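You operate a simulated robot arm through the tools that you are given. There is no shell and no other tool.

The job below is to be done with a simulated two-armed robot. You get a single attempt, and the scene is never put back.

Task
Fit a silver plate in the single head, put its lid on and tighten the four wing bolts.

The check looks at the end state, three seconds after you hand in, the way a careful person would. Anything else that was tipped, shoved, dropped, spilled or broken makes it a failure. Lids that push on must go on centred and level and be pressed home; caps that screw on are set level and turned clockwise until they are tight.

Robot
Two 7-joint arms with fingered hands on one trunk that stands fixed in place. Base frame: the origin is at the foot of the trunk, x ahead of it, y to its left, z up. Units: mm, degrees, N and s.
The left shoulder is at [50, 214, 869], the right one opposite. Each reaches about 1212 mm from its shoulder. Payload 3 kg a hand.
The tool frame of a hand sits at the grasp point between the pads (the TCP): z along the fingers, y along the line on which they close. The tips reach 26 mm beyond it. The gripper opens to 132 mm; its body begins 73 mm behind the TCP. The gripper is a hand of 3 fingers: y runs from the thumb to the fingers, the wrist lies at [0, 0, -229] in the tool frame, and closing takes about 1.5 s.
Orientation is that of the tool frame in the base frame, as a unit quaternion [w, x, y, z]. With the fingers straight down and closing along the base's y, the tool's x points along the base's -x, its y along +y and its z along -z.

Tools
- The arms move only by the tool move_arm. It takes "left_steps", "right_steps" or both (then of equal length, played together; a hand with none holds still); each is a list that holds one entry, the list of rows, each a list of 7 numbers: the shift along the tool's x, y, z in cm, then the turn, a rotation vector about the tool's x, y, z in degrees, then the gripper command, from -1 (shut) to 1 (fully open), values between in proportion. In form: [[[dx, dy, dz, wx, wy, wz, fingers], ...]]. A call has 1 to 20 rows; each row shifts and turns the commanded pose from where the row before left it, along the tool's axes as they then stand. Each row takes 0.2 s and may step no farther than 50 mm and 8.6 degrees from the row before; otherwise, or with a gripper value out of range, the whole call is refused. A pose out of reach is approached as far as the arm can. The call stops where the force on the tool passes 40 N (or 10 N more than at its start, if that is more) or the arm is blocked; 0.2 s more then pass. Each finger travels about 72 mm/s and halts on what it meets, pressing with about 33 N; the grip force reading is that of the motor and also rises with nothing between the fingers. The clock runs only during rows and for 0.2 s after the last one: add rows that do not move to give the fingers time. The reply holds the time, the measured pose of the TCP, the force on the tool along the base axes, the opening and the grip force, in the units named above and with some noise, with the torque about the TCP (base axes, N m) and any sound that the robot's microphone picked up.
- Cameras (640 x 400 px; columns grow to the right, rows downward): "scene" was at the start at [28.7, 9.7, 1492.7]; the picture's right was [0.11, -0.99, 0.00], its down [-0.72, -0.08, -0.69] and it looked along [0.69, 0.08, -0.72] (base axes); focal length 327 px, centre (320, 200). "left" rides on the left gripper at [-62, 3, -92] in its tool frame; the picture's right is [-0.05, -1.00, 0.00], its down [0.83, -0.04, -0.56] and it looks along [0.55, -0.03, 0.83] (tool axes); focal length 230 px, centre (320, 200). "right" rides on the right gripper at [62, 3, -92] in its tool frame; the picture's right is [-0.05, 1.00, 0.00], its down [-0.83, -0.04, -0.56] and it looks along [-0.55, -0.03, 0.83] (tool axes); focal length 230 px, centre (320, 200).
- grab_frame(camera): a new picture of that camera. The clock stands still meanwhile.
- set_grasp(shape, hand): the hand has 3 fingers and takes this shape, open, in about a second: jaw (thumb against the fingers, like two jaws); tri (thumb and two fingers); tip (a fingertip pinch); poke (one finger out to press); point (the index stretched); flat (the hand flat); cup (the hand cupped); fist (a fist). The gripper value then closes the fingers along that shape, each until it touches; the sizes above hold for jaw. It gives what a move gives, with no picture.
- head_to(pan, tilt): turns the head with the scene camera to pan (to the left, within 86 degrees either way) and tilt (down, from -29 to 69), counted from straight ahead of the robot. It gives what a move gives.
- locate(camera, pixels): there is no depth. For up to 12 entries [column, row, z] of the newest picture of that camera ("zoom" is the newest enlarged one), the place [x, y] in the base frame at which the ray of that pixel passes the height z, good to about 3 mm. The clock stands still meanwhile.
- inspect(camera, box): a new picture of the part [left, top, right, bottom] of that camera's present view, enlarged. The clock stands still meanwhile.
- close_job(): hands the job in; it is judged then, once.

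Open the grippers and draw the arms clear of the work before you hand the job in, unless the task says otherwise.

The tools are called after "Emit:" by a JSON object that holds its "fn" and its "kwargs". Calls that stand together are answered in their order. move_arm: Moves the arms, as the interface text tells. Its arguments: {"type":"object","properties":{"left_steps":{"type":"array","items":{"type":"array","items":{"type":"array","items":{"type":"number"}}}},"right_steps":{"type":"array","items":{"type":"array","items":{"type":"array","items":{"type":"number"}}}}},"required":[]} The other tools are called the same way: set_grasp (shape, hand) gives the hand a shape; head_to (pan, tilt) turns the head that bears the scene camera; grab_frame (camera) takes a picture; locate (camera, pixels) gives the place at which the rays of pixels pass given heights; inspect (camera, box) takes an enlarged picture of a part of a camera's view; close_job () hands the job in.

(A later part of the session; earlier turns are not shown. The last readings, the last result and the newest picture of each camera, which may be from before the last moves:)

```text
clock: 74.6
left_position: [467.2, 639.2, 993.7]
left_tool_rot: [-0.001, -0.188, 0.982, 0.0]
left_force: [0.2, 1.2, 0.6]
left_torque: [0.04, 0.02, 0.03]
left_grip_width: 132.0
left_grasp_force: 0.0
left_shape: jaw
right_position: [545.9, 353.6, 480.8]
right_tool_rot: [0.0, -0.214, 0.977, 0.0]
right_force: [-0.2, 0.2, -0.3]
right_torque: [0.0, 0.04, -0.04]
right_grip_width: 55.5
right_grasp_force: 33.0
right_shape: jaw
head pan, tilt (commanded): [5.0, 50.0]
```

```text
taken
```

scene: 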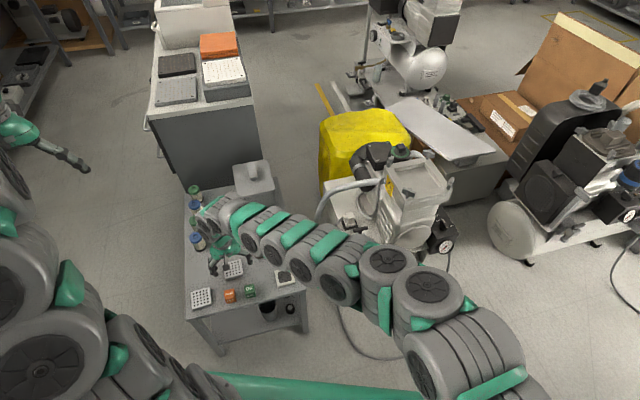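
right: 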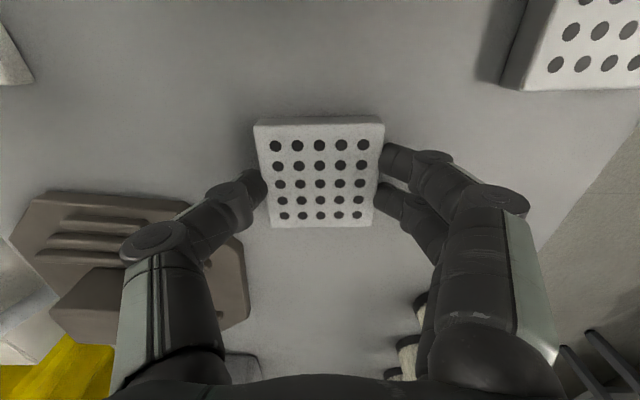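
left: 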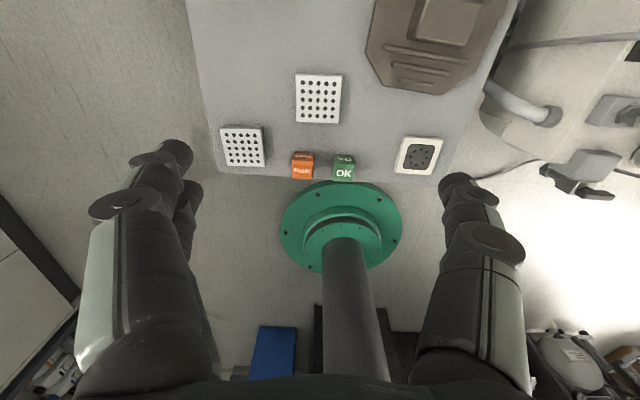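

Gripped (55 mm reading, 33 N), plate centre ≈(+2,−1) mm in tool. I'll lift straight up while turning the hand −94° (base) so the plate matches the head's ~20.8°, then check.

Emit:
{"fn": "move_arm", "kwargs": {"right_steps": [[[0, 0, -2, 0, 0, 0, -1], [0, 0, -4, 0, 0, 0, -1], [0, 0, -4, 0, 0, 0, -1], [0, 0, -4, 0, 0, 8.3, -1], [0, 0, -4, 0, 0, 8.3, -1], [0, 0, -4, 0, 0, 8.3, -1], [0, 0, -4, 0, 0, 8.3, -1], [0, 0, -4, 0, 0, 8.3, -1], [0, 0, -4, 0, 0, 8.3, -1], [0, 0, -4, 0, 0, 8.3, -1], [0, 0, -4, 0, 0, 8.3, -1], [0, 0, -4, 0, 0, 8.3, -1], [0, 0, 0, 0, 0, 8.3, -1], [0, 0, 0, 0, 0, 8.3, -1], [0, 0, 0, 0, 0, 2.6, -1], [0, 0, 0, 0, 0, 0, -1]]]}}

Emit:
{"fn": "grab_frame", "kwargs": {"camera": "right"}}

Emit:
{"fn": "grab_frame", "kwargs": {"camera": "scene"}}

```text
clock: 78.0
left_position: [466.6, 639.2, 992.3]
left_tool_rot: [0.0, -0.188, 0.982, 0.0]
left_force: [0.7, -0.3, 0.0]
left_torque: [0.03, 0.01, 0.01]
left_grip_width: 132.2
left_grasp_force: 0.1
left_shape: jaw
right_position: [546.9, 354.5, 938.1]
right_tool_rot: [0.0, 0.568, 0.823, 0.0]
right_force: [-0.6, 0.6, -1.8]
right_torque: [0.01, -0.01, 0.0]
right_grip_width: 55.2
right_grasp_force: 33.3
right_shape: jaw
head pan, tilt (commanded): [5.0, 50.0]
```

```text
taken
```

right: 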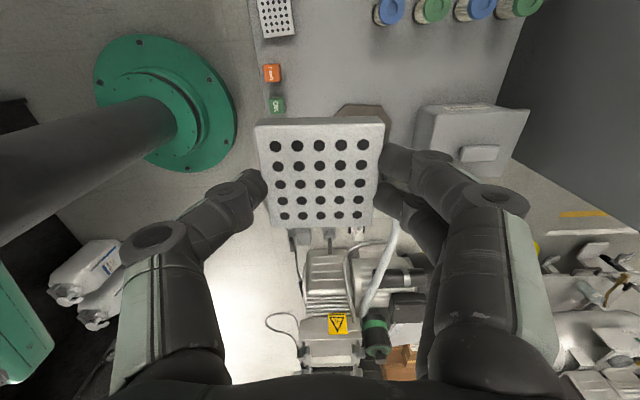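

```text
taken
```

scene: 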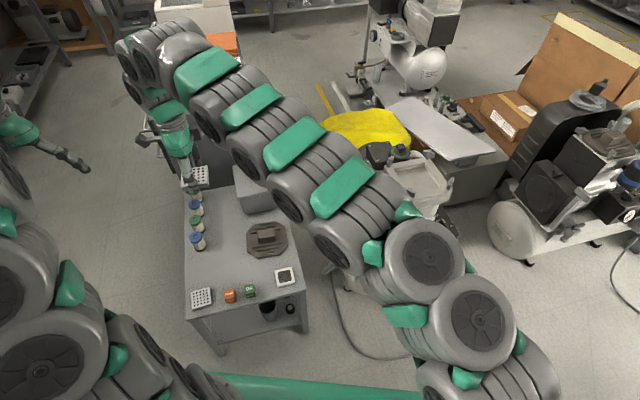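

The hand is at 20.8° now and the plate is held well. I'll carry it straight to above the head at (772,−239,870).

Emit:
{"fn": "move_arm", "kwargs": {"right_steps": [[[-4.53, 0, 0, 0, 0, 0, -1], [-4.53, 0, 0, 0, 0, 0, -1], [-4.53, 0, 0, 0, 0, 0, -1], [-4.53, 0, 0, 0, 0, 0, -1], [-4.53, 0, 0, 0, 0, 0, -1], [-4.53, 0, 0, 0, 0, 0, -1], [-4.53, 0, 0, 0, 0, 0, -1], [-4.53, 0, 0.5, 0, 0, 0, -1], [-4.53, 0, 1, 0, 0, 0, -1], [-4.53, 0, 1, 0, 0, 0, -1], [-4.53, 0, 1, 0, 0, 0, -1], [-4.53, 0, 1, 0, 0, 0, -1], [-4.53, 0, 1, 0, 0, 0, -1], [-4.53, 0, 1.2, 0, 0, 0, -1], [0, 0, 0, 0, 0, 0, -1]]]}}

Emit:
{"fn": "head_to", "kwargs": {"pan": -5, "tilt": 48}}

Emit:
{"fn": "grab_frame", "kwargs": {"camera": "right"}}

Emit:
{"fn": "grab_frame", "kwargs": {"camera": "scene"}}

```text
clock: 81.2
left_position: [467.6, 637.9, 993.9]
left_tool_rot: [0.001, -0.189, 0.982, 0.0]
left_force: [0.6, -0.1, -0.3]
left_torque: [-0.05, -0.02, -0.03]
left_grip_width: 132.0
left_grasp_force: 0.1
left_shape: jaw
right_position: [771.4, -240.2, 872.4]
right_tool_rot: [0.0, 0.567, 0.823, -0.001]
right_force: [0.0, -1.0, -1.0]
right_torque: [0.0, 0.0, -0.01]
right_grip_width: 54.8
right_grasp_force: 32.8
right_shape: jaw
head pan, tilt (commanded): [5.0, 50.0]
```

```text
clock: 81.9
left_position: [467.1, 639.0, 993.1]
left_tool_rot: [0.0, -0.188, 0.982, 0.0]
left_force: [0.0, -0.4, 0.0]
left_torque: [0.01, 0.0, -0.03]
left_grip_width: 131.8
left_grasp_force: 0.0
left_shape: jaw
right_position: [771.5, -239.7, 873.4]
right_tool_rot: [0.0, 0.568, 0.823, 0.0]
right_force: [-0.4, -0.6, -0.6]
right_torque: [-0.01, -0.01, -0.02]
right_grip_width: 54.8
right_grasp_force: 33.5
right_shape: jaw
head pan, tilt (commanded): [-5.0, 48.0]
```

```text
taken
```

right: 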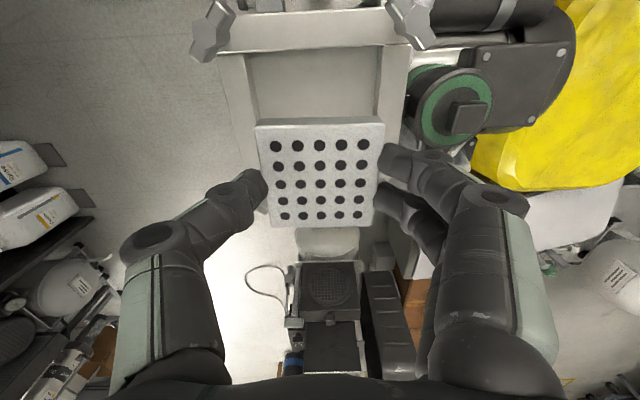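

```text
taken
```

scene: 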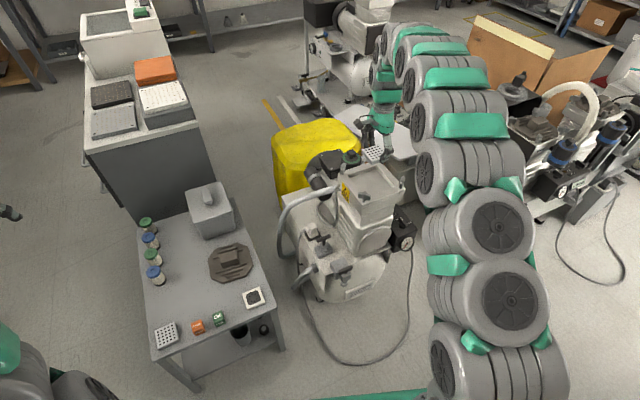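

The plate is over the recess; the right camera shows the recess side walls at columns ~250/381 (row 55) with the plate at (319,178). I'll zoom in to refine alignment before lowering.

Emit:
{"fn": "inspect", "kwargs": {"camera": "right", "box": [200, 0, 440, 150]}}

Emit:
{"fn": "locate", "kwargs": {"camera": "zoom", "pixels": [[320, 200, 740]]}}

Emit:
{"fn": "inspect", "kwargs": {"camera": "scene", "box": [330, 120, 430, 220]}}

```text
2.67 times, centred on (320, 75) of right
```

zoom: 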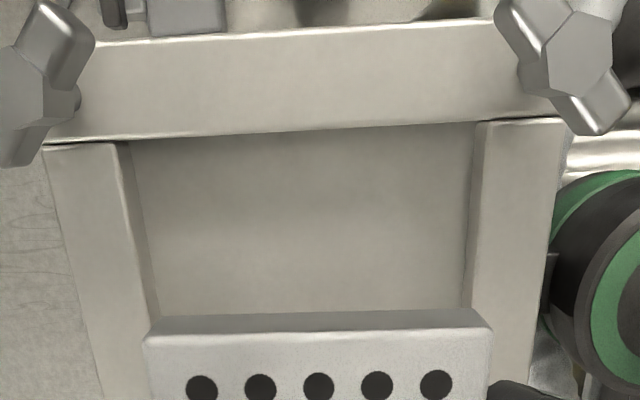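

```text
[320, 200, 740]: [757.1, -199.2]
```

```text
4.00 times, centred on (380, 170) of scene
```

zoom: 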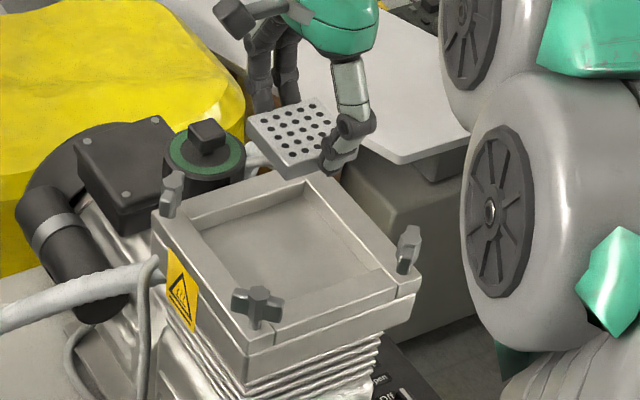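

Alignment is within ~2 mm and <0.5°: I'll shift +0.15 cm in tool x, −0.1 cm in tool y, and lower to TCP z≈785, then look again.

Emit:
{"fn": "move_arm", "kwargs": {"right_steps": [[[0.15, -0.1, 2.5, 0, 0, 0, -1], [0, 0, 3, 0, 0, 0, -1], [0, 0, 3, 0, 0, 0, -1], [0, 0, 0, 0, 0, 0, -1]]]}}

Emit:
{"fn": "grab_frame", "kwargs": {"camera": "right"}}

Emit:
{"fn": "inspect", "kwargs": {"camera": "scene", "box": [330, 130, 430, 220]}}

```text
clock: 82.9
left_position: [466.4, 639.8, 993.9]
left_tool_rot: [0.001, -0.189, 0.982, 0.0]
left_force: [0.6, -0.9, 0.0]
left_torque: [0.01, 0.0, -0.03]
left_grip_width: 131.7
left_grasp_force: 0.0
left_shape: jaw
right_position: [767.7, -236.5, 788.2]
right_tool_rot: [0.0, 0.568, 0.823, 0.0]
right_force: [-1.4, 0.3, -1.9]
right_torque: [0.02, -0.02, 0.0]
right_grip_width: 55.1
right_grasp_force: 32.3
right_shape: jaw
head pan, tilt (commanded): [-5.0, 48.0]
```

```text
taken
```

right: 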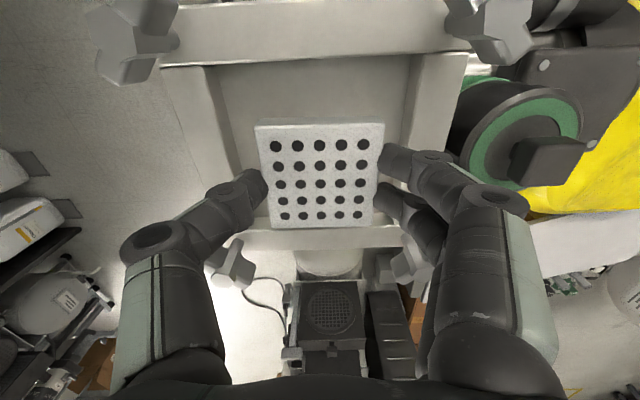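

```text
4.44 times, centred on (380, 175) of scene
```

zoom: 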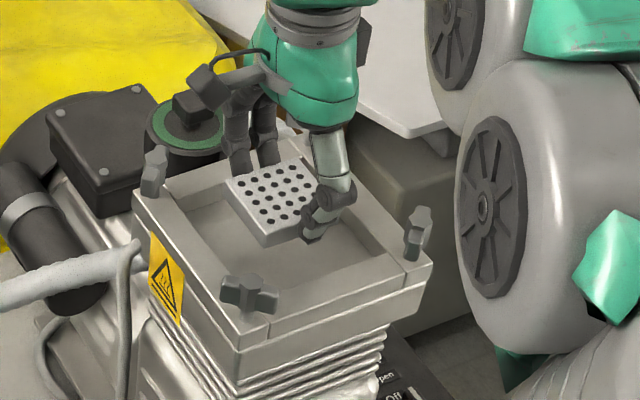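

I'll zoom on the right view to measure the gap on each side of the plate at this height.

Emit:
{"fn": "inspect", "kwargs": {"camera": "right", "box": [150, 20, 490, 260]}}

Emit:
{"fn": "inspect", "kwargs": {"camera": "scene", "box": [355, 150, 425, 205]}}

```text
1.67 times, centred on (320, 140) of right
```

zoom: 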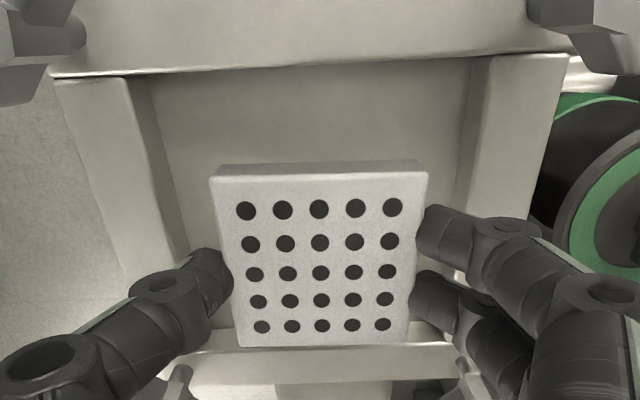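

```text
7.27 times, centred on (390, 178) of scene
```

zoom: 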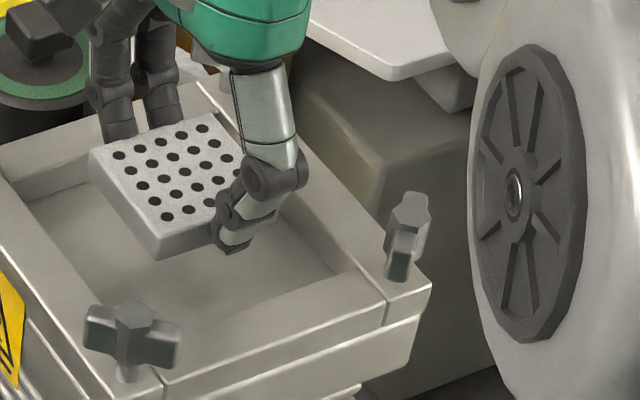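

The plate sits within ~2 mm of the recess centre. I'll shift −0.1 cm in tool y and lower to about TCP z≈763, watching force.

Emit:
{"fn": "move_arm", "kwargs": {"right_steps": [[[0, -0.1, 0.8, 0, 0, 0, -1], [0, 0, 0.8, 0, 0, 0, -1], [0, 0, 0.6, 0, 0, 0, -1], [0, 0, 0, 0, 0, 0, -1]]]}}

Emit:
{"fn": "inspect", "kwargs": {"camera": "scene", "box": [355, 150, 425, 205]}}

Emit:
{"fn": "inspect", "kwargs": {"camera": "right", "box": [150, 20, 490, 260]}}

```text
clock: 83.9
left_position: [467.3, 636.9, 994.0]
left_tool_rot: [0.0, -0.188, 0.982, -0.001]
left_force: [0.2, 0.3, 0.3]
left_torque: [0.0, -0.02, 0.0]
left_grip_width: 132.1
left_grasp_force: 0.1
left_shape: jaw
right_position: [766.7, -235.8, 766.5]
right_tool_rot: [0.0, 0.568, 0.823, -0.001]
right_force: [0.6, 0.6, -1.3]
right_torque: [0.03, -0.04, 0.02]
right_grip_width: 54.8
right_grasp_force: 32.9
right_shape: jaw
head pan, tilt (commanded): [-5.0, 48.0]
```

```text
7.27 times, centred on (390, 178) of scene
```

zoom: 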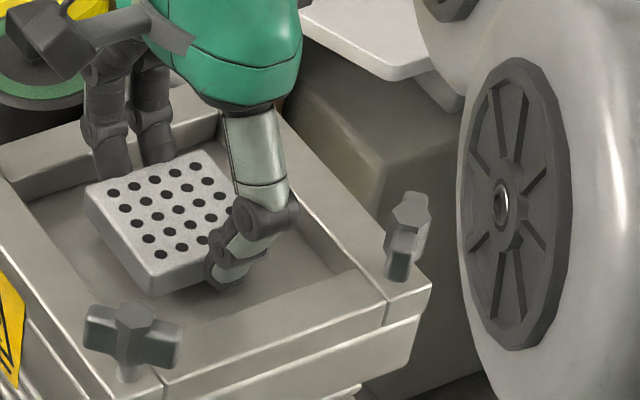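

```text
1.67 times, centred on (320, 140) of right
```

zoom: 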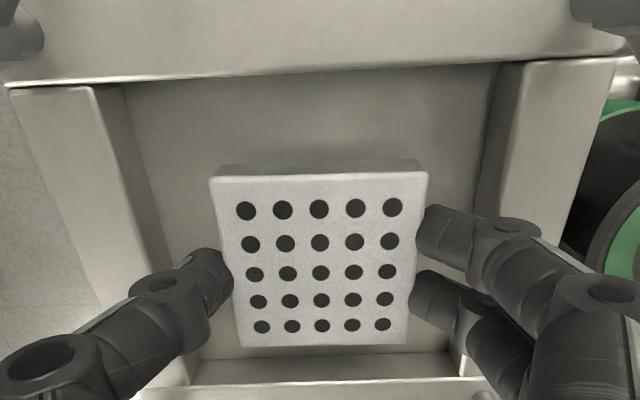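

The plate is centred and the fingers clear the walls. I'll lower another 9 mm, then go millimetre-wise until contact.

Emit:
{"fn": "move_arm", "kwargs": {"right_steps": [[[0, 0, 0.3, 0, 0, 0, -1], [0, 0, 0.3, 0, 0, 0, -1], [0, 0, 0.2, 0, 0, 0, -1], [0, 0, 0, 0, 0, 0, -1]]]}}

```text
clock: 84.9
left_position: [466.3, 638.5, 993.6]
left_tool_rot: [0.0, -0.188, 0.982, 0.0]
left_force: [0.0, -1.1, -0.1]
left_torque: [-0.02, 0.02, -0.03]
left_grip_width: 131.9
left_grasp_force: 0.1
left_shape: jaw
right_position: [768.3, -238.4, 758.1]
right_tool_rot: [0.0, 0.567, 0.823, 0.0]
right_force: [0.2, 0.2, -1.9]
right_torque: [0.01, -0.03, -0.03]
right_grip_width: 54.8
right_grasp_force: 32.4
right_shape: jaw
head pan, tilt (commanded): [-5.0, 48.0]
```

No contact yet at z≈758 (force only −1.9 N). I'll lower 2 mm more.

Emit:
{"fn": "move_arm", "kwargs": {"right_steps": [[[0, 0, 0.1, 0, 0, 0, -1], [0, 0, 0.1, 0, 0, 0, -1], [0, 0, 0, 0, 0, 0, -1]]]}}

Emit:
{"fn": "inspect", "kwargs": {"camera": "right", "box": [150, 20, 490, 260]}}

```text
clock: 85.7
left_position: [467.1, 638.4, 994.0]
left_tool_rot: [0.0, -0.188, 0.982, 0.001]
left_force: [-0.4, 0.3, 0.2]
left_torque: [0.02, -0.01, 0.02]
left_grip_width: 132.0
left_grasp_force: 0.1
left_shape: jaw
right_position: [768.2, -236.5, 756.9]
right_tool_rot: [0.0, 0.568, 0.823, 0.0]
right_force: [1.4, -0.2, 7.3]
right_torque: [0.0, -0.09, 0.02]
right_grip_width: 54.9
right_grasp_force: 32.6
right_shape: jaw
head pan, tilt (commanded): [-5.0, 48.0]
```

```text
1.67 times, centred on (320, 140) of right
```

zoom: 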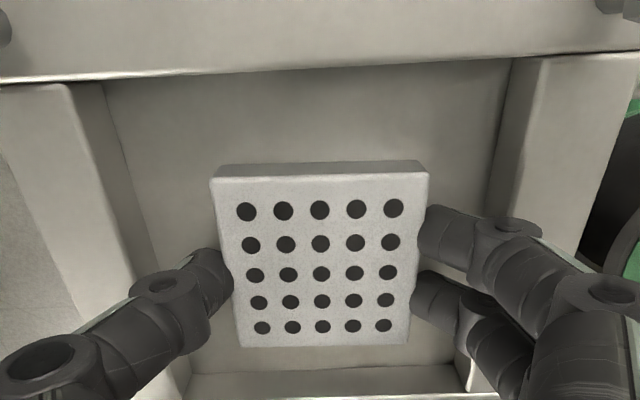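

Contact at z≈757 with 7 N, as expected for the recess floor. I'll open slightly (to ~69 mm) to release the plate and look before rising.

Emit:
{"fn": "move_arm", "kwargs": {"right_steps": [[[0, 0, 0, 0, 0, 0, -0.1], [0, 0, 0, 0, 0, 0, 0.0], [0, 0, 0, 0, 0, 0, 0.05], [0, 0, 0, 0, 0, 0, 0.05]]]}}

Emit:
{"fn": "inspect", "kwargs": {"camera": "right", "box": [150, 20, 490, 260]}}

```text
clock: 86.7
left_position: [467.2, 638.2, 993.1]
left_tool_rot: [-0.001, -0.187, 0.982, 0.0]
left_force: [0.4, 0.8, 0.3]
left_torque: [0.05, 0.0, -0.01]
left_grip_width: 132.0
left_grasp_force: 0.1
left_shape: jaw
right_position: [768.3, -235.9, 755.8]
right_tool_rot: [0.0, 0.568, 0.823, 0.0]
right_force: [-1.7, -0.4, -0.1]
right_torque: [0.02, 0.0, -0.01]
right_grip_width: 67.6
right_grasp_force: 0.0
right_shape: jaw
head pan, tilt (commanded): [-5.0, 48.0]
```

```text
1.67 times, centred on (320, 140) of right
```

zoom: 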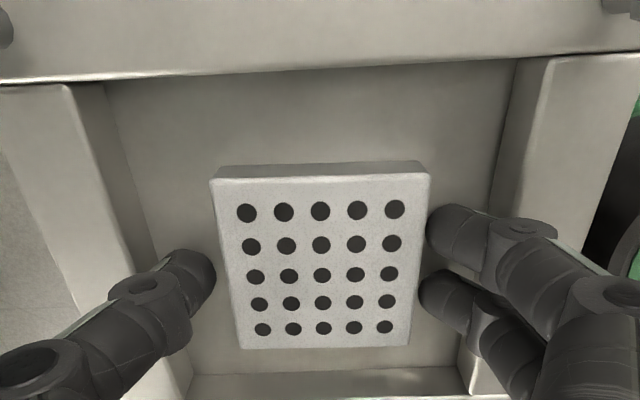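

The fingers are clear of the plate on both sides and it lies flat. I'll raise the hand straight up.

Emit:
{"fn": "move_arm", "kwargs": {"right_steps": [[[0, 0, -1, 0, 0, 0, 0.05], [0, 0, -2, 0, 0, 0, 0.05], [0, 0, -4, 0, 0, 0, 0.05], [0, 0, -4.5, 0, 0, 0, 0.3], [0, 0, -4.5, 0, 0, 0, 0.6], [0, 0, 0, 0, 0, 0, 1]]]}}

Emit:
{"fn": "grab_frame", "kwargs": {"camera": "right"}}

Emit:
{"fn": "inspect", "kwargs": {"camera": "scene", "box": [330, 130, 430, 220]}}

```text
clock: 88.1
left_position: [467.0, 639.0, 993.5]
left_tool_rot: [0.0, -0.187, 0.982, 0.0]
left_force: [0.4, 0.5, 0.9]
left_torque: [0.01, 0.0, 0.0]
left_grip_width: 131.8
left_grasp_force: 0.1
left_shape: jaw
right_position: [768.7, -235.9, 916.8]
right_tool_rot: [0.0, 0.568, 0.823, 0.001]
right_force: [-0.5, 0.5, -0.3]
right_torque: [-0.01, 0.02, 0.0]
right_grip_width: 132.1
right_grasp_force: 0.1
right_shape: jaw
head pan, tilt (commanded): [-5.0, 48.0]
```

```text
taken
```

right: 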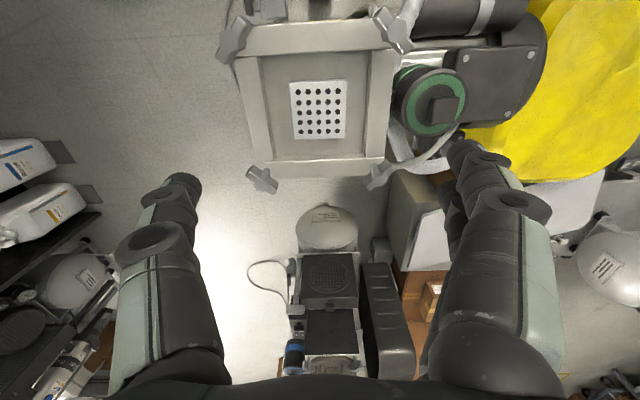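

```text
4.44 times, centred on (380, 175) of scene
```

zoom: 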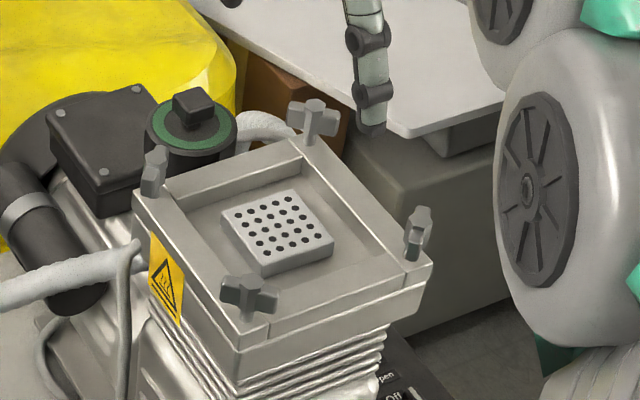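

The plate sits flat and centred in the recess. From this vantage I'll zoom on the head in the right camera to measure the bolts, rim and their wing directions precisely.

Emit:
{"fn": "inspect", "kwargs": {"camera": "right", "box": [200, 0, 430, 200]}}

Emit:
{"fn": "locate", "kwargs": {"camera": "zoom", "pixels": [[80, 90, 772], [505, 60, 772], [478, 353, 772], [160, 355, 772], [80, 90, 785], [505, 60, 785], [478, 353, 785], [160, 355, 785]]}}

```text
2.00 times, centred on (315, 100) of right
```

zoom: 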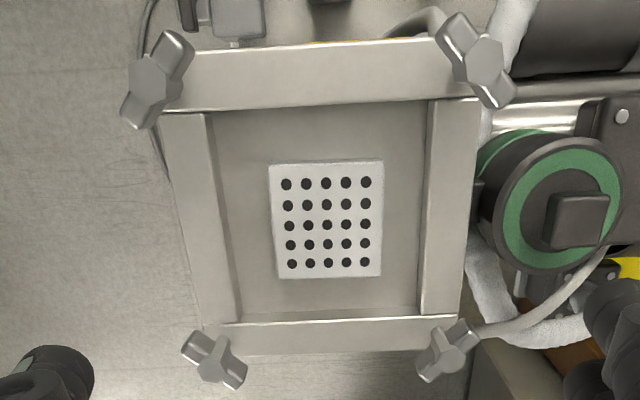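

```text
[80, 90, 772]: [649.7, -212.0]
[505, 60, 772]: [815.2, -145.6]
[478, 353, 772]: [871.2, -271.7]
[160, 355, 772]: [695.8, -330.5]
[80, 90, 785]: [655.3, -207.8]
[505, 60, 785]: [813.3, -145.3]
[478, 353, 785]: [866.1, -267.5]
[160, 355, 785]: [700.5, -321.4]
```

Bolt wings all stand tangentially, so the lid can pass between them. I'll locate the hub tops: A(158,78), B(490,65), C(448,355), D(215,365).

Emit:
{"fn": "locate", "kwargs": {"camera": "zoom", "pixels": [[158, 78, 775], [490, 65, 775], [448, 355, 775], [215, 365, 775], [158, 78, 790], [490, 65, 790], [448, 355, 790], [215, 365, 790], [206, 113, 740], [432, 100, 740], [420, 313, 740], [240, 318, 740]]}}

Emit:
{"fn": "locate", "kwargs": {"camera": "zoom", "pixels": [[326, 223, 733], [180, 40, 780], [135, 120, 780], [445, 20, 780], [500, 95, 780], [159, 110, 740], [485, 95, 740], [460, 317, 740], [205, 325, 740], [440, 40, 740], [185, 50, 740]]}}

```text
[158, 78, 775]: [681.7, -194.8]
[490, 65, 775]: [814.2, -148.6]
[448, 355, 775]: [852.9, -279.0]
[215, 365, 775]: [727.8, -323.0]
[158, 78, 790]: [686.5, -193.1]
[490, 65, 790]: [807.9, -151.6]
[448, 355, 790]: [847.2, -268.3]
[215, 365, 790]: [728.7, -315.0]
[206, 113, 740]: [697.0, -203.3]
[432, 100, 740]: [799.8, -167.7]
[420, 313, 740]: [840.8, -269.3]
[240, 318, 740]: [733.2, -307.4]
```

```text
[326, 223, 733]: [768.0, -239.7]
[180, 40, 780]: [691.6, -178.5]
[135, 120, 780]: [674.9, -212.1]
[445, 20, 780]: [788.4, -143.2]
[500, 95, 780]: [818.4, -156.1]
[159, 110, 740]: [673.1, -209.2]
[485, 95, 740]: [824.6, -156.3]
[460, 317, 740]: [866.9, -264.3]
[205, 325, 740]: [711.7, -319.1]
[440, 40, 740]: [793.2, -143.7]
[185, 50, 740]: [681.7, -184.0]
```

The plate centre (≈(768,−239)) matches the recess centre (≈(768,−237)). Next the lid: I'll bring the right hand over to above the lid on the bench at about (685,265), z≈700, keeping its yaw.

Emit:
{"fn": "move_arm", "kwargs": {"right_steps": [[[4.5, 0.9, -0.5, 0, 0, 0, 1], [4.5, 0.9, 0, 0, 0, 0, 1], [4.5, 0.9, 0, 0, 0, 0, 1], [4.5, 0.9, 0, 0, 0, 0, 1], [4.5, 0.9, 0, 0, 0, 0, 1], [4.5, 0.9, 0, 0, 0, 0, 1], [4.5, 0.9, 0, 0, 0, 0, 1], [4.5, 0.9, 0, 0, 0, 0, 1], [4.5, 0.9, 0, 0, 0, 0, 1], [4.5, 0.9, 0, 0, 0, 0, 1], [4.5, 0.9, 0, 0, 0, 0, 1], [0, 0, 4.3, 0, 0, 0, 1], [0, 0, 4.3, 0, 0, 0, 1], [0, 0, 4.3, 0, 0, 0, 1], [0, 0, 4.3, 0, 0, 0, 0.6], [0, 0, 4.3, 0, 0, 0, 0.3], [0, 0, 0, 0, 0, 0, 0.1]]]}}

Emit:
{"fn": "head_to", "kwargs": {"pan": 12, "tilt": 50}}

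Emit:
{"fn": "grab_frame", "kwargs": {"camera": "right"}}

Emit:
{"fn": "grab_frame", "kwargs": {"camera": "scene"}}

```text
clock: 91.7
left_position: [467.3, 639.1, 993.0]
left_tool_rot: [-0.001, -0.188, 0.982, 0.001]
left_force: [-0.6, -0.3, 0.5]
left_torque: [-0.02, -0.01, 0.0]
left_grip_width: 132.2
left_grasp_force: 0.0
left_shape: jaw
right_position: [682.5, 247.1, 703.9]
right_tool_rot: [0.0, 0.568, 0.823, 0.0]
right_force: [-0.6, 0.4, -0.9]
right_torque: [-0.01, 0.03, -0.03]
right_grip_width: 73.4
right_grasp_force: 0.0
right_shape: jaw
right hand out of reach, approached as far as the arm can: row 11
head pan, tilt (commanded): [-5.0, 48.0]
```

```text
clock: 92.5
left_position: [466.8, 638.3, 993.0]
left_tool_rot: [0.0, -0.188, 0.982, 0.0]
left_force: [0.4, -0.5, 0.5]
left_torque: [-0.02, -0.01, -0.01]
left_grip_width: 132.0
left_grasp_force: 0.1
left_shape: jaw
right_position: [682.1, 246.3, 703.3]
right_tool_rot: [0.0, 0.568, 0.823, 0.0]
right_force: [-0.6, 0.2, 0.2]
right_torque: [0.04, -0.01, 0.02]
right_grip_width: 73.3
right_grasp_force: 0.1
right_shape: jaw
head pan, tilt (commanded): [12.0, 50.0]
```

```text
taken
```

right: 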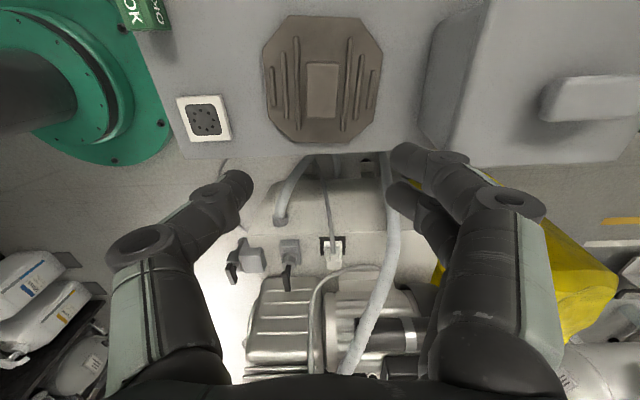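

```text
taken
```

scene: 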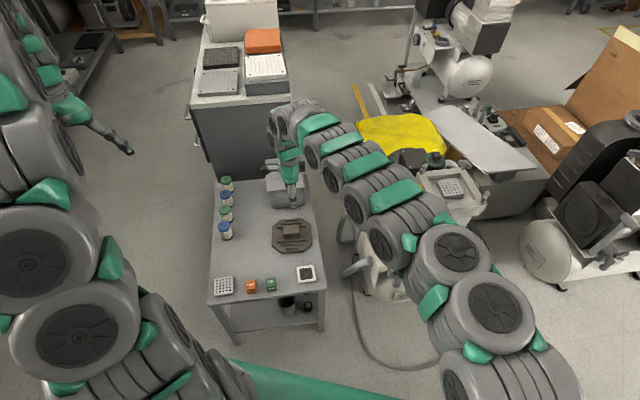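

The lid is at right-camera (322,85) with its block at (322,92). The grey box stands close at the right of the picture, so I'll measure the box's position and height for clearance before descending.

Emit:
{"fn": "inspect", "kwargs": {"camera": "scene", "box": [250, 150, 330, 260]}}

Emit:
{"fn": "inspect", "kwargs": {"camera": "right", "box": [240, 0, 640, 180]}}

Emit:
{"fn": "locate", "kwargs": {"camera": "zoom", "pixels": [[320, 200, 450]]}}

```text
3.64 times, centred on (290, 205) of scene
```

zoom: 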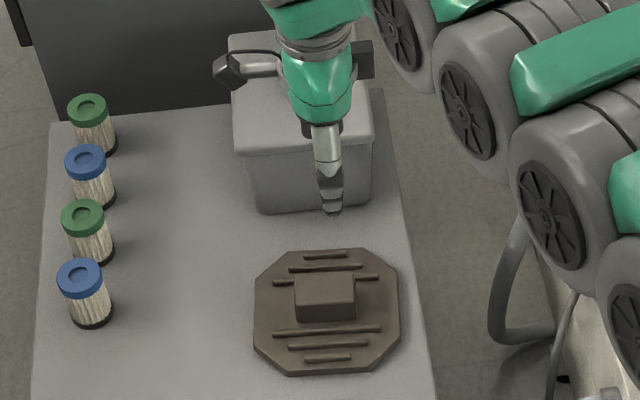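

```text
1.60 times, centred on (440, 90) of right
```

zoom: 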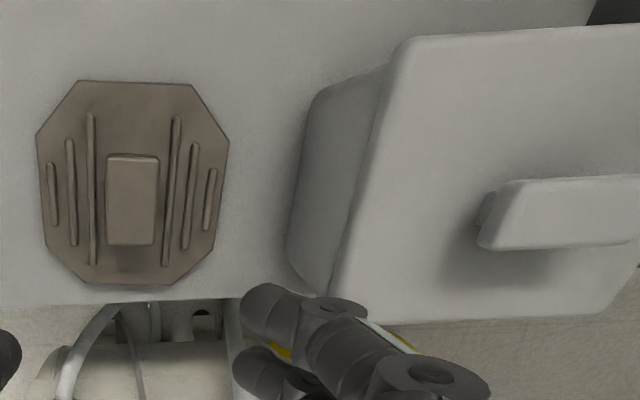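

```text
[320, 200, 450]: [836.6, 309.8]
```

I'll locate the lid's octagon corners, block corners and the box edges in this zoom.

Emit:
{"fn": "locate", "kwargs": {"camera": "zoom", "pixels": [[318, 95, 450], [288, 245, 450], [398, 40, 550], [398, 40, 600], [332, 318, 550], [332, 318, 600], [398, 40, 500], [332, 318, 500]]}}

Emit:
{"fn": "locate", "kwargs": {"camera": "zoom", "pixels": [[78, 82, 460], [193, 87, 460], [228, 145, 460], [216, 243, 460], [172, 284, 460], [85, 282, 460], [44, 238, 460], [37, 135, 460], [107, 157, 490], [159, 159, 490], [153, 244, 490], [107, 243, 490]]}}

Emit:
{"fn": "locate", "kwargs": {"camera": "zoom", "pixels": [[107, 157, 480], [159, 159, 480], [153, 244, 480], [107, 243, 480], [107, 157, 500], [159, 159, 500], [153, 244, 500], [107, 243, 500], [131, 200, 485], [133, 183, 460]]}}

```text
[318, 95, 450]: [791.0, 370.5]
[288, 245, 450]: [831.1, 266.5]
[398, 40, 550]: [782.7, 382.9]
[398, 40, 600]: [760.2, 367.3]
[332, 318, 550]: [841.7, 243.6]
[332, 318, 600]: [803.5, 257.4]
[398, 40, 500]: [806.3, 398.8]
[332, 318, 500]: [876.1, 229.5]
```

```text
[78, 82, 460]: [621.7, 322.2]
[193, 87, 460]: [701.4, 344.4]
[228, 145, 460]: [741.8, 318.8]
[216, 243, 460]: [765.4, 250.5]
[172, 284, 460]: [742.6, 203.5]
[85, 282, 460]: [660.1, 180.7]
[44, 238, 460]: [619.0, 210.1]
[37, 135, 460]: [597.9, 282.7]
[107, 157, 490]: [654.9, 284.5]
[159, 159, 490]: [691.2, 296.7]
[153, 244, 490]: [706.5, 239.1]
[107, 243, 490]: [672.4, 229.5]
```

```text
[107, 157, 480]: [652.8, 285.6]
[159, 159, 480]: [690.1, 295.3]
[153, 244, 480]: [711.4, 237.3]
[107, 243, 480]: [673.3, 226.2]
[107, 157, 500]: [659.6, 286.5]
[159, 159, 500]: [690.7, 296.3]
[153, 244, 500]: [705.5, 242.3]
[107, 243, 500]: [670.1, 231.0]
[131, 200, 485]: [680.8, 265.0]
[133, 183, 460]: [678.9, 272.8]
```

Lid centre ≈(681,264), yaw ≈16.5°; block ≈58×36 mm, centred ≈(681,263). The box's near top edge is ~125 mm away, so there is room. I'll align (turn 4.3°) and descend to z≈560 with ~75 mm opening.

Emit:
{"fn": "move_arm", "kwargs": {"right_steps": [[[1.57, 0.49, 0, 0, 0, 4.3, 0.15], [0, 0, 3.5, 0, 0, 0, 0.15], [0, 0, 3.5, 0, 0, 0, 0.15], [0, 0, 3.5, 0, 0, 0, 0.15], [0, 0, 3.5, 0, 0, 0, 0.15], [0, 0, 0, 0, 0, 0, 0.15]]]}}

Emit:
{"fn": "grab_frame", "kwargs": {"camera": "right"}}

Emit:
{"fn": "inspect", "kwargs": {"camera": "scene", "box": [240, 140, 350, 270]}}

```text
clock: 93.9
left_position: [467.0, 638.6, 993.5]
left_tool_rot: [0.0, -0.189, 0.982, 0.0]
left_force: [0.8, 0.4, 0.1]
left_torque: [-0.02, 0.02, 0.01]
left_grip_width: 131.7
left_grasp_force: 0.2
left_shape: jaw
right_position: [679.4, 264.3, 565.0]
right_tool_rot: [-0.001, 0.598, 0.801, 0.0]
right_force: [0.6, -0.7, 0.8]
right_torque: [0.02, 0.01, -0.02]
right_grip_width: 75.4
right_grasp_force: 0.0
right_shape: jaw
head pan, tilt (commanded): [12.0, 50.0]
```

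```text
taken
```

right: 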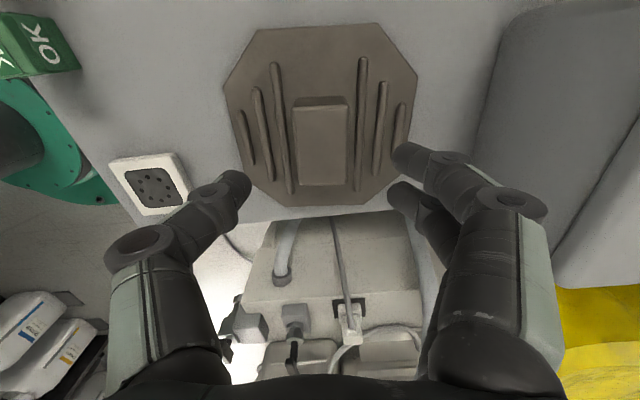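

```text
3.08 times, centred on (295, 205) of scene
```

zoom: 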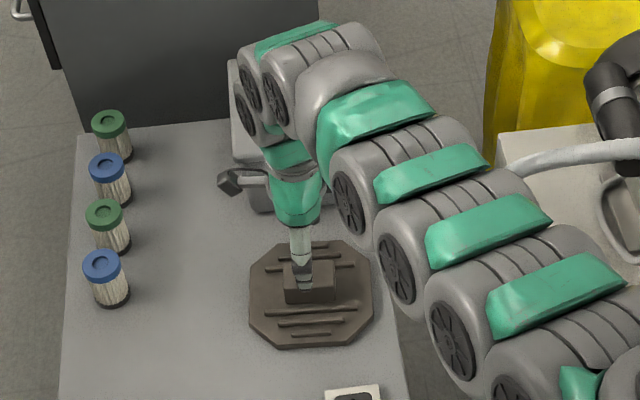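

The hand is aligned at 16.5°. I'll zoom in on the block to centre precisely before lowering.

Emit:
{"fn": "inspect", "kwargs": {"camera": "right", "box": [210, 10, 430, 220]}}

Emit:
{"fn": "locate", "kwargs": {"camera": "zoom", "pixels": [[320, 200, 490]]}}

```text
1.90 times, centred on (320, 115) of right
```

zoom: 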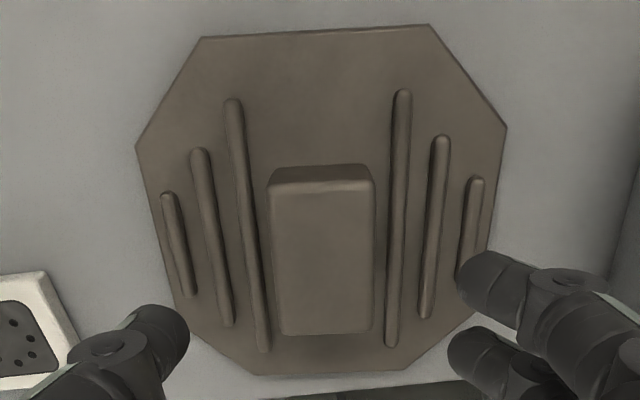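

```text
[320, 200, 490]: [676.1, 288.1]
```

Block centre is at about (−2,+1) mm in the tool frame; it is ~61×39 mm. I'll shift and lower to TCP z≈499 so the tips straddle the block above the ribs.

Emit:
{"fn": "move_arm", "kwargs": {"right_steps": [[[-0.2, 0.1, 2.5, 0, 0, 0, 0.15], [0, 0, 2.0, 0, 0, 0, 0.15], [0, 0, 1.2, 0, 0, 0, 0.15], [0, 0, 0.8, 0, 0, 0, 0.15], [0, 0, 0, 0, 0, 0, 0.15]]]}}

Emit:
{"fn": "grab_frame", "kwargs": {"camera": "right"}}

Emit:
{"fn": "inspect", "kwargs": {"camera": "scene", "box": [240, 140, 350, 270]}}

```text
clock: 95.1
left_position: [467.3, 638.9, 993.3]
left_tool_rot: [0.0, -0.188, 0.982, 0.0]
left_force: [-0.7, 0.3, 0.4]
left_torque: [0.0, 0.0, 0.02]
left_grip_width: 132.0
left_grasp_force: 0.1
left_shape: jaw
right_position: [683.0, 261.2, 546.8]
right_tool_rot: [0.001, 0.599, 0.801, 0.001]
right_force: [-0.1, -0.1, -0.4]
right_torque: [0.0, 0.02, 0.02]
right_grip_width: 75.3
right_grasp_force: 0.0
right_shape: jaw
right hand out of reach, approached as far as the arm can: row 1, 2, 3, 4
head pan, tilt (commanded): [12.0, 50.0]
```

```text
taken
```

right: 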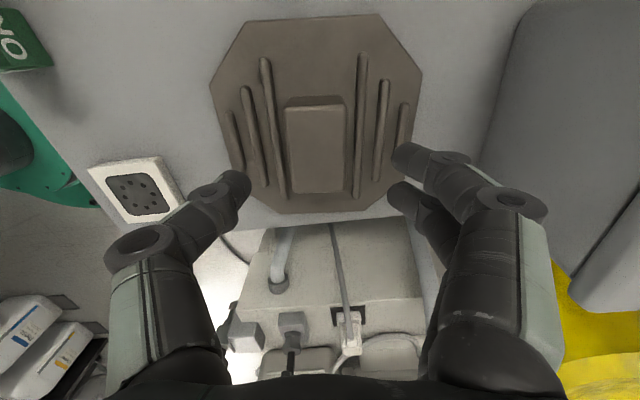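

```text
3.08 times, centred on (295, 205) of scene
```

zoom: 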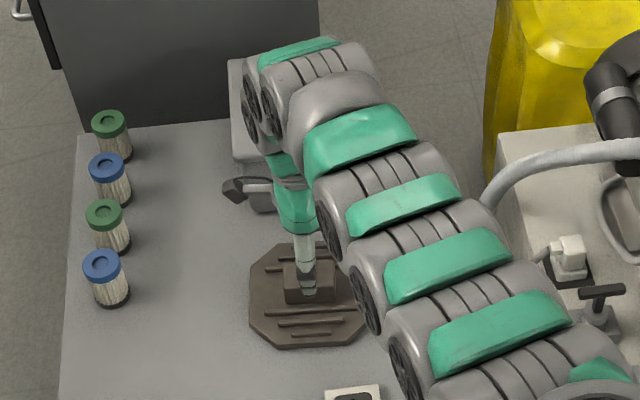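

The right arm stalls at z≈547 in this yaw (wrist limit). I'll raise 5 cm and turn the hand +90° so it closes along the block's long side, which suits the arm better, then try descending; a slight tilt in that plane is also possible then.

Emit:
{"fn": "move_arm", "kwargs": {"right_steps": [[[0, 0, -4, 0, 0, 0, 0.4], [0, 0, -1, 0, 0, -8.2, 0.4], [0, 0, 0, 0, 0, -8.2, 0.4], [0, 0, 0, 0, 0, -8.2, 0.4], [0, 0, 0, 0, 0, -8.2, 0.4], [0, 0, 0, 0, 0, -8.2, 0.4], [0, 0, 0, 0, 0, -8.2, 0.4], [0, 0, 0, 0, 0, -8.2, 0.4], [0, 0, 0, 0, 0, -8.2, 0.4], [0, 0, 0, 0, 0, -8.2, 0.4], [0, 0, 0, 0, 0, -8.2, 0.4], [0, 0, 0, 0, 0, -8.0, 0.4], [0, 0, 0, 0, 0, 0, 0.4]]]}}

Emit:
{"fn": "grab_frame", "kwargs": {"camera": "right"}}

Emit:
{"fn": "grab_frame", "kwargs": {"camera": "scene"}}

```text
clock: 97.9
left_position: [467.3, 638.1, 993.5]
left_tool_rot: [0.001, -0.188, 0.982, 0.0]
left_force: [0.3, -0.6, 0.1]
left_torque: [0.0, 0.0, -0.03]
left_grip_width: 131.9
left_grasp_force: 0.1
left_shape: jaw
right_position: [682.2, 260.8, 598.0]
right_tool_rot: [0.001, -0.144, 0.99, -0.001]
right_force: [-0.1, -0.2, -0.1]
right_torque: [0.0, -0.02, -0.01]
right_grip_width: 92.1
right_grasp_force: 0.2
right_shape: jaw
head pan, tilt (commanded): [12.0, 50.0]
```

```text
taken
```

right: 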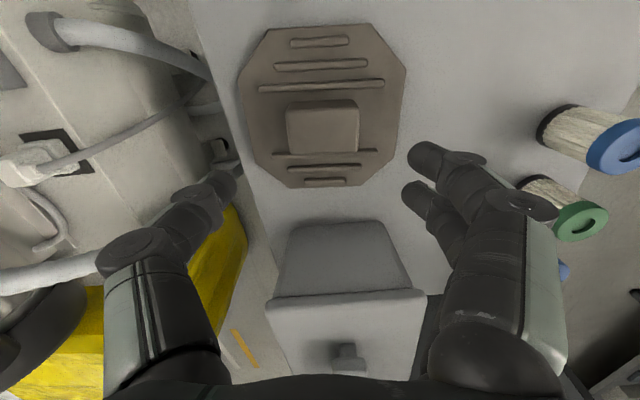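

```text
taken
```

scene: 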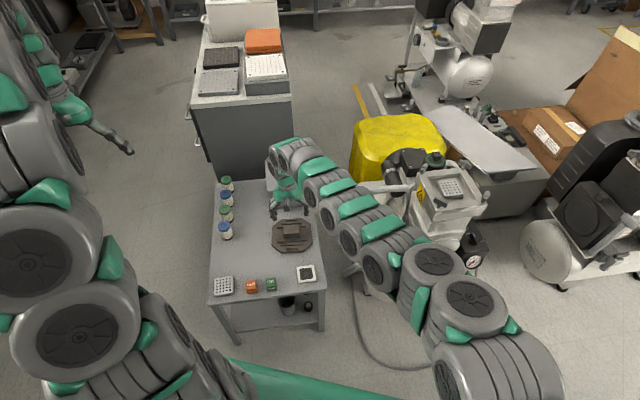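

Thumb now toward the compressor side, pair toward the filters, block in between at (322,128). I'll try descending in steps toward z≈500.

Emit:
{"fn": "move_arm", "kwargs": {"right_steps": [[[0, 0, 2.5, 0, 0, 0, 0.4], [0, 0, 2.5, 0, 0, 0, 0.4], [0, 0, 2.0, 0, 0, 0, 0.4], [0, 0, 1.0, 0, 0, 0, 0.4], [0, 0, 0, 0, 0, 0, 0.4]]]}}

Emit:
{"fn": "grab_frame", "kwargs": {"camera": "right"}}

Emit:
{"fn": "inspect", "kwargs": {"camera": "scene", "box": [240, 150, 400, 300]}}

```text
clock: 99.1
left_position: [467.9, 638.8, 992.8]
left_tool_rot: [-0.001, -0.188, 0.982, 0.0]
left_force: [0.5, 0.7, -0.7]
left_torque: [0.05, 0.0, 0.01]
left_grip_width: 131.7
left_grasp_force: 0.0
left_shape: jaw
right_position: [680.3, 260.0, 539.2]
right_tool_rot: [0.0, -0.144, 0.99, 0.0]
right_force: [0.2, -0.8, -0.8]
right_torque: [0.03, 0.02, 0.03]
right_grip_width: 92.2
right_grasp_force: 0.0
right_shape: jaw
right hand out of reach, approached as far as the arm can: row 3, 4
head pan, tilt (commanded): [12.0, 50.0]
```

```text
taken
```

right: 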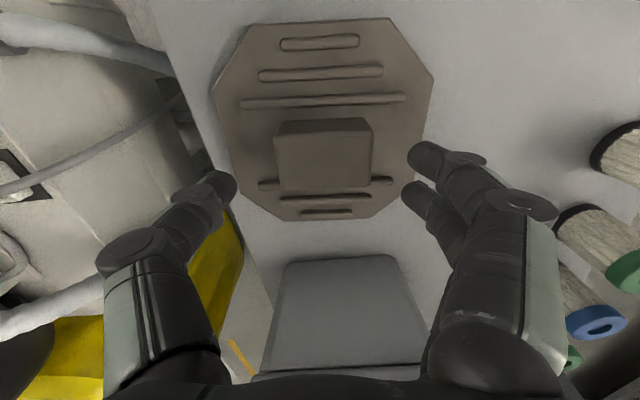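

```text
2.67 times, centred on (320, 225) of scene
```

zoom: 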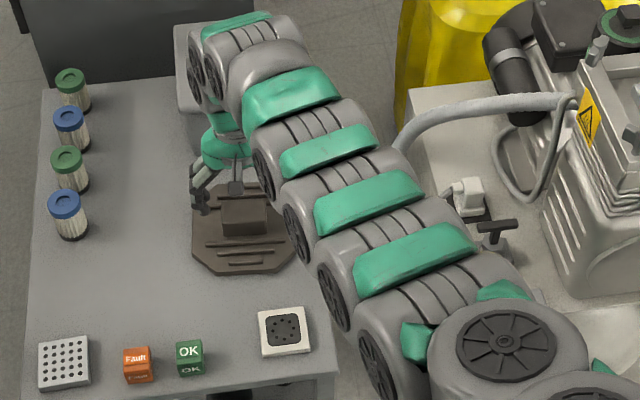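

Still a wrist-distance limit (~795 mm). Tilting the hand 10° about its closing axis (wrist toward the robot) keeps the pads flat on the block's end faces and shortens the reach. I'll tilt −10° about tool y and lower a little.

Emit:
{"fn": "move_arm", "kwargs": {"right_steps": [[[0, 0, 0, 0, -5, 0, 0.4], [0, 0, 0, 0, -5, 0, 0.4], [0.17, 0, 0.98, 0, 0, 0, 0.4], [0, 0, 0, 0, 0, 0, 0.4]]]}}

Emit:
{"fn": "grab_frame", "kwargs": {"camera": "right"}}

Emit:
{"fn": "inspect", "kwargs": {"camera": "scene", "box": [260, 180, 340, 260]}}

```text
clock: 100.1
left_position: [468.1, 638.1, 993.5]
left_tool_rot: [0.001, -0.188, 0.982, 0.001]
left_force: [-0.2, -1.1, -0.1]
left_torque: [0.02, -0.01, 0.04]
left_grip_width: 131.8
left_grasp_force: 0.1
left_shape: jaw
right_position: [680.9, 259.3, 529.4]
right_tool_rot: [0.087, -0.143, 0.986, 0.012]
right_force: [0.2, 0.1, -0.1]
right_torque: [0.02, 0.06, -0.02]
right_grip_width: 92.1
right_grasp_force: 0.0
right_shape: jaw
head pan, tilt (commanded): [12.0, 50.0]
```

```text
taken
```

right: 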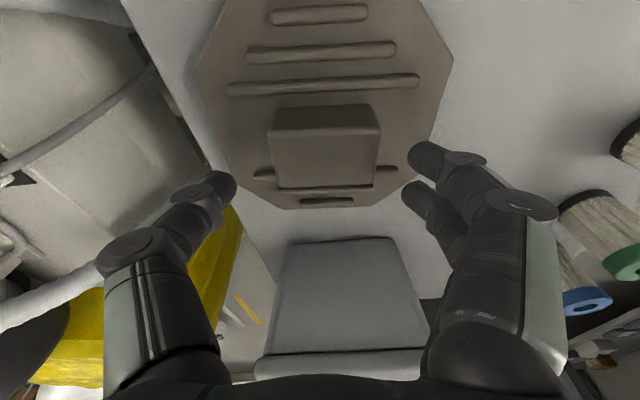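

```text
5.00 times, centred on (300, 220) of scene
```

zoom: 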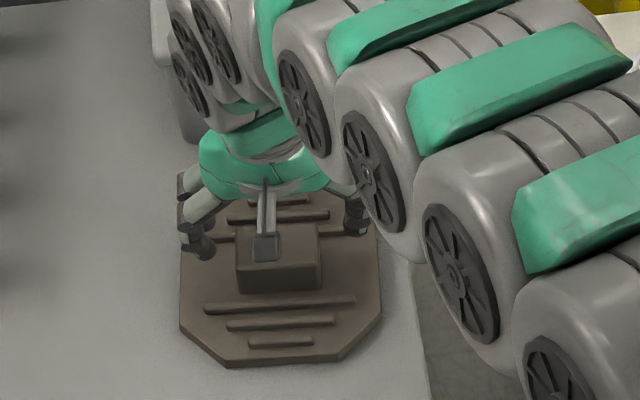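

The geometry matches (block predicted at (325,159), seen at (325,158)). I'll shift +0.33 cm in tool y and lower vertically to TCP z≈501.

Emit:
{"fn": "move_arm", "kwargs": {"right_steps": [[[0.12, 0.33, 0.7, 0, 0, 0, 0.3], [0.13, 0, 0.7, 0, 0, 0, 0.3], [0.12, 0, 0.7, 0, 0, 0, 0.3], [0.12, 0, 0.7, 0, 0, 0, 0.3], [0, 0, 0, 0, 0, 0, 0.3]]]}}

Emit:
{"fn": "grab_frame", "kwargs": {"camera": "right"}}

Emit:
{"fn": "inspect", "kwargs": {"camera": "scene", "box": [260, 180, 340, 260]}}

```text
clock: 101.3
left_position: [467.4, 638.6, 994.0]
left_tool_rot: [0.0, -0.189, 0.982, 0.0]
left_force: [-0.7, -0.1, 0.3]
left_torque: [0.02, 0.02, -0.01]
left_grip_width: 131.9
left_grasp_force: 0.1
left_shape: jaw
right_position: [681.7, 262.8, 499.4]
right_tool_rot: [0.086, -0.143, 0.986, 0.013]
right_force: [0.0, 0.0, 0.5]
right_torque: [-0.01, 0.0, 0.0]
right_grip_width: 86.2
right_grasp_force: 0.1
right_shape: jaw
head pan, tilt (commanded): [12.0, 50.0]
```

```text
taken
```

right: 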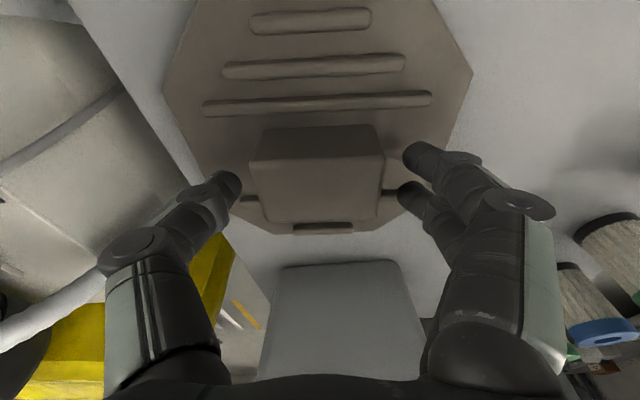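

```text
5.00 times, centred on (300, 220) of scene
```

zoom: 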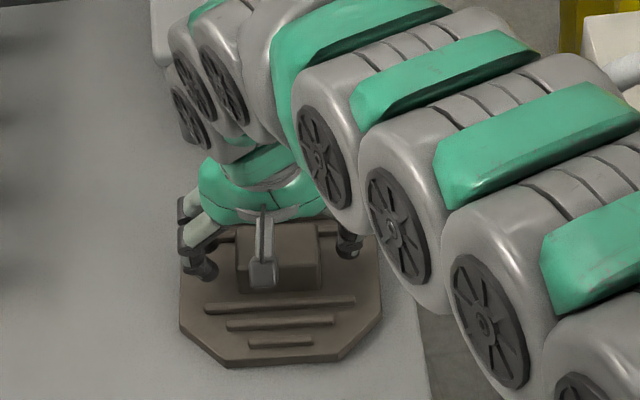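

The block is centred between thumb (230,185) and fingers (415,175), no contact force. I'll close the fingers on it.

Emit:
{"fn": "move_arm", "kwargs": {"right_steps": [[[0, 0, 0, 0, 0, 0, 0.1], [0, 0, 0, 0, 0, 0, -0.1], [0, 0, 0, 0, 0, 0, -0.4], [0, 0, 0, 0, 0, 0, -1], [0, 0, 0, 0, 0, 0, -1], [0, 0, 0, 0, 0, 0, -1], [0, 0, 0, 0, 0, 0, -1]]]}}

Emit:
{"fn": "grab_frame", "kwargs": {"camera": "right"}}

```text
clock: 102.9
left_position: [467.8, 638.2, 994.1]
left_tool_rot: [0.0, -0.188, 0.982, 0.0]
left_force: [0.4, 0.7, 0.2]
left_torque: [0.0, 0.02, 0.02]
left_grip_width: 131.9
left_grasp_force: 0.1
left_shape: jaw
right_position: [680.1, 264.2, 498.1]
right_tool_rot: [0.086, -0.143, 0.986, 0.012]
right_force: [1.4, 0.0, -0.6]
right_torque: [0.02, -0.02, 0.02]
right_grip_width: 55.1
right_grasp_force: 32.9
right_shape: jaw
head pan, tilt (commanded): [12.0, 50.0]
```

```text
taken
```

right: 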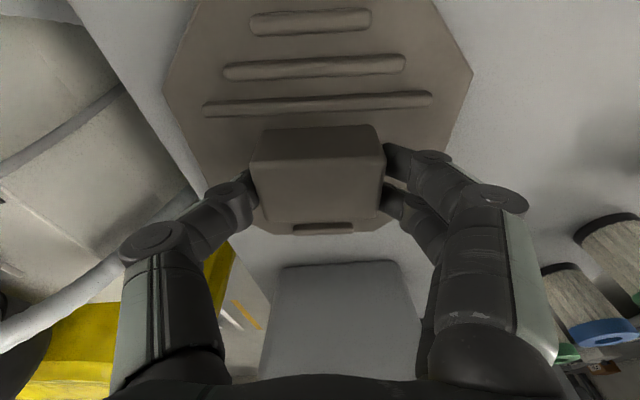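

Gripped with 33 N. I'll lift 2–3 cm slowly and check that the lid comes up level.

Emit:
{"fn": "move_arm", "kwargs": {"right_steps": [[[-0.09, 0, -0.5, 0, 0, 0, -1], [-0.17, 0, -1.0, 0, 0, 0, -1], [-0.26, 0, -1.5, 0, 0, 0, -1], [0, 0, 0, 0, 0, 0, -1]]]}}

Emit:
{"fn": "grab_frame", "kwargs": {"camera": "right"}}

Emit:
{"fn": "inspect", "kwargs": {"camera": "scene", "box": [260, 180, 340, 260]}}

```text
clock: 103.9
left_position: [467.6, 637.7, 993.0]
left_tool_rot: [0.0, -0.188, 0.982, -0.001]
left_force: [-0.1, -0.5, 0.1]
left_torque: [-0.02, 0.0, 0.0]
left_grip_width: 131.9
left_grasp_force: 0.0
left_shape: jaw
right_position: [679.9, 263.3, 530.2]
right_tool_rot: [0.086, -0.143, 0.986, 0.013]
right_force: [-0.2, 0.4, -6.4]
right_torque: [0.0, -0.01, 0.01]
right_grip_width: 54.9
right_grasp_force: 33.0
right_shape: jaw
head pan, tilt (commanded): [12.0, 50.0]
```

```text
taken
```

right: 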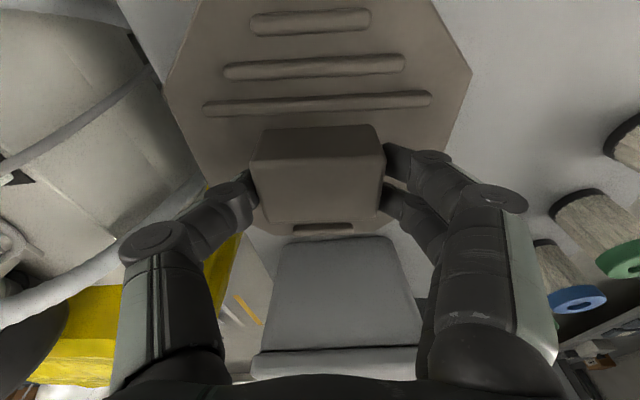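

```text
5.00 times, centred on (300, 220) of scene
```

zoom: 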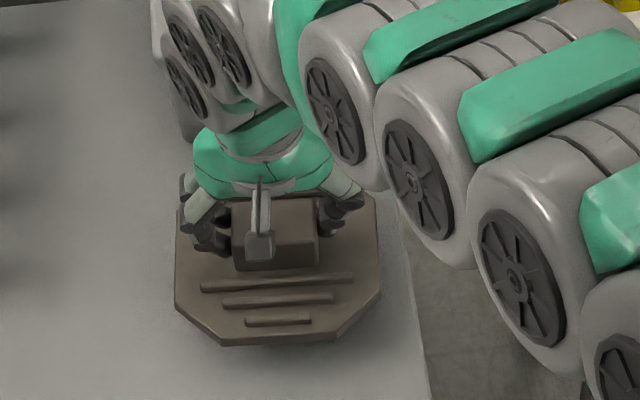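

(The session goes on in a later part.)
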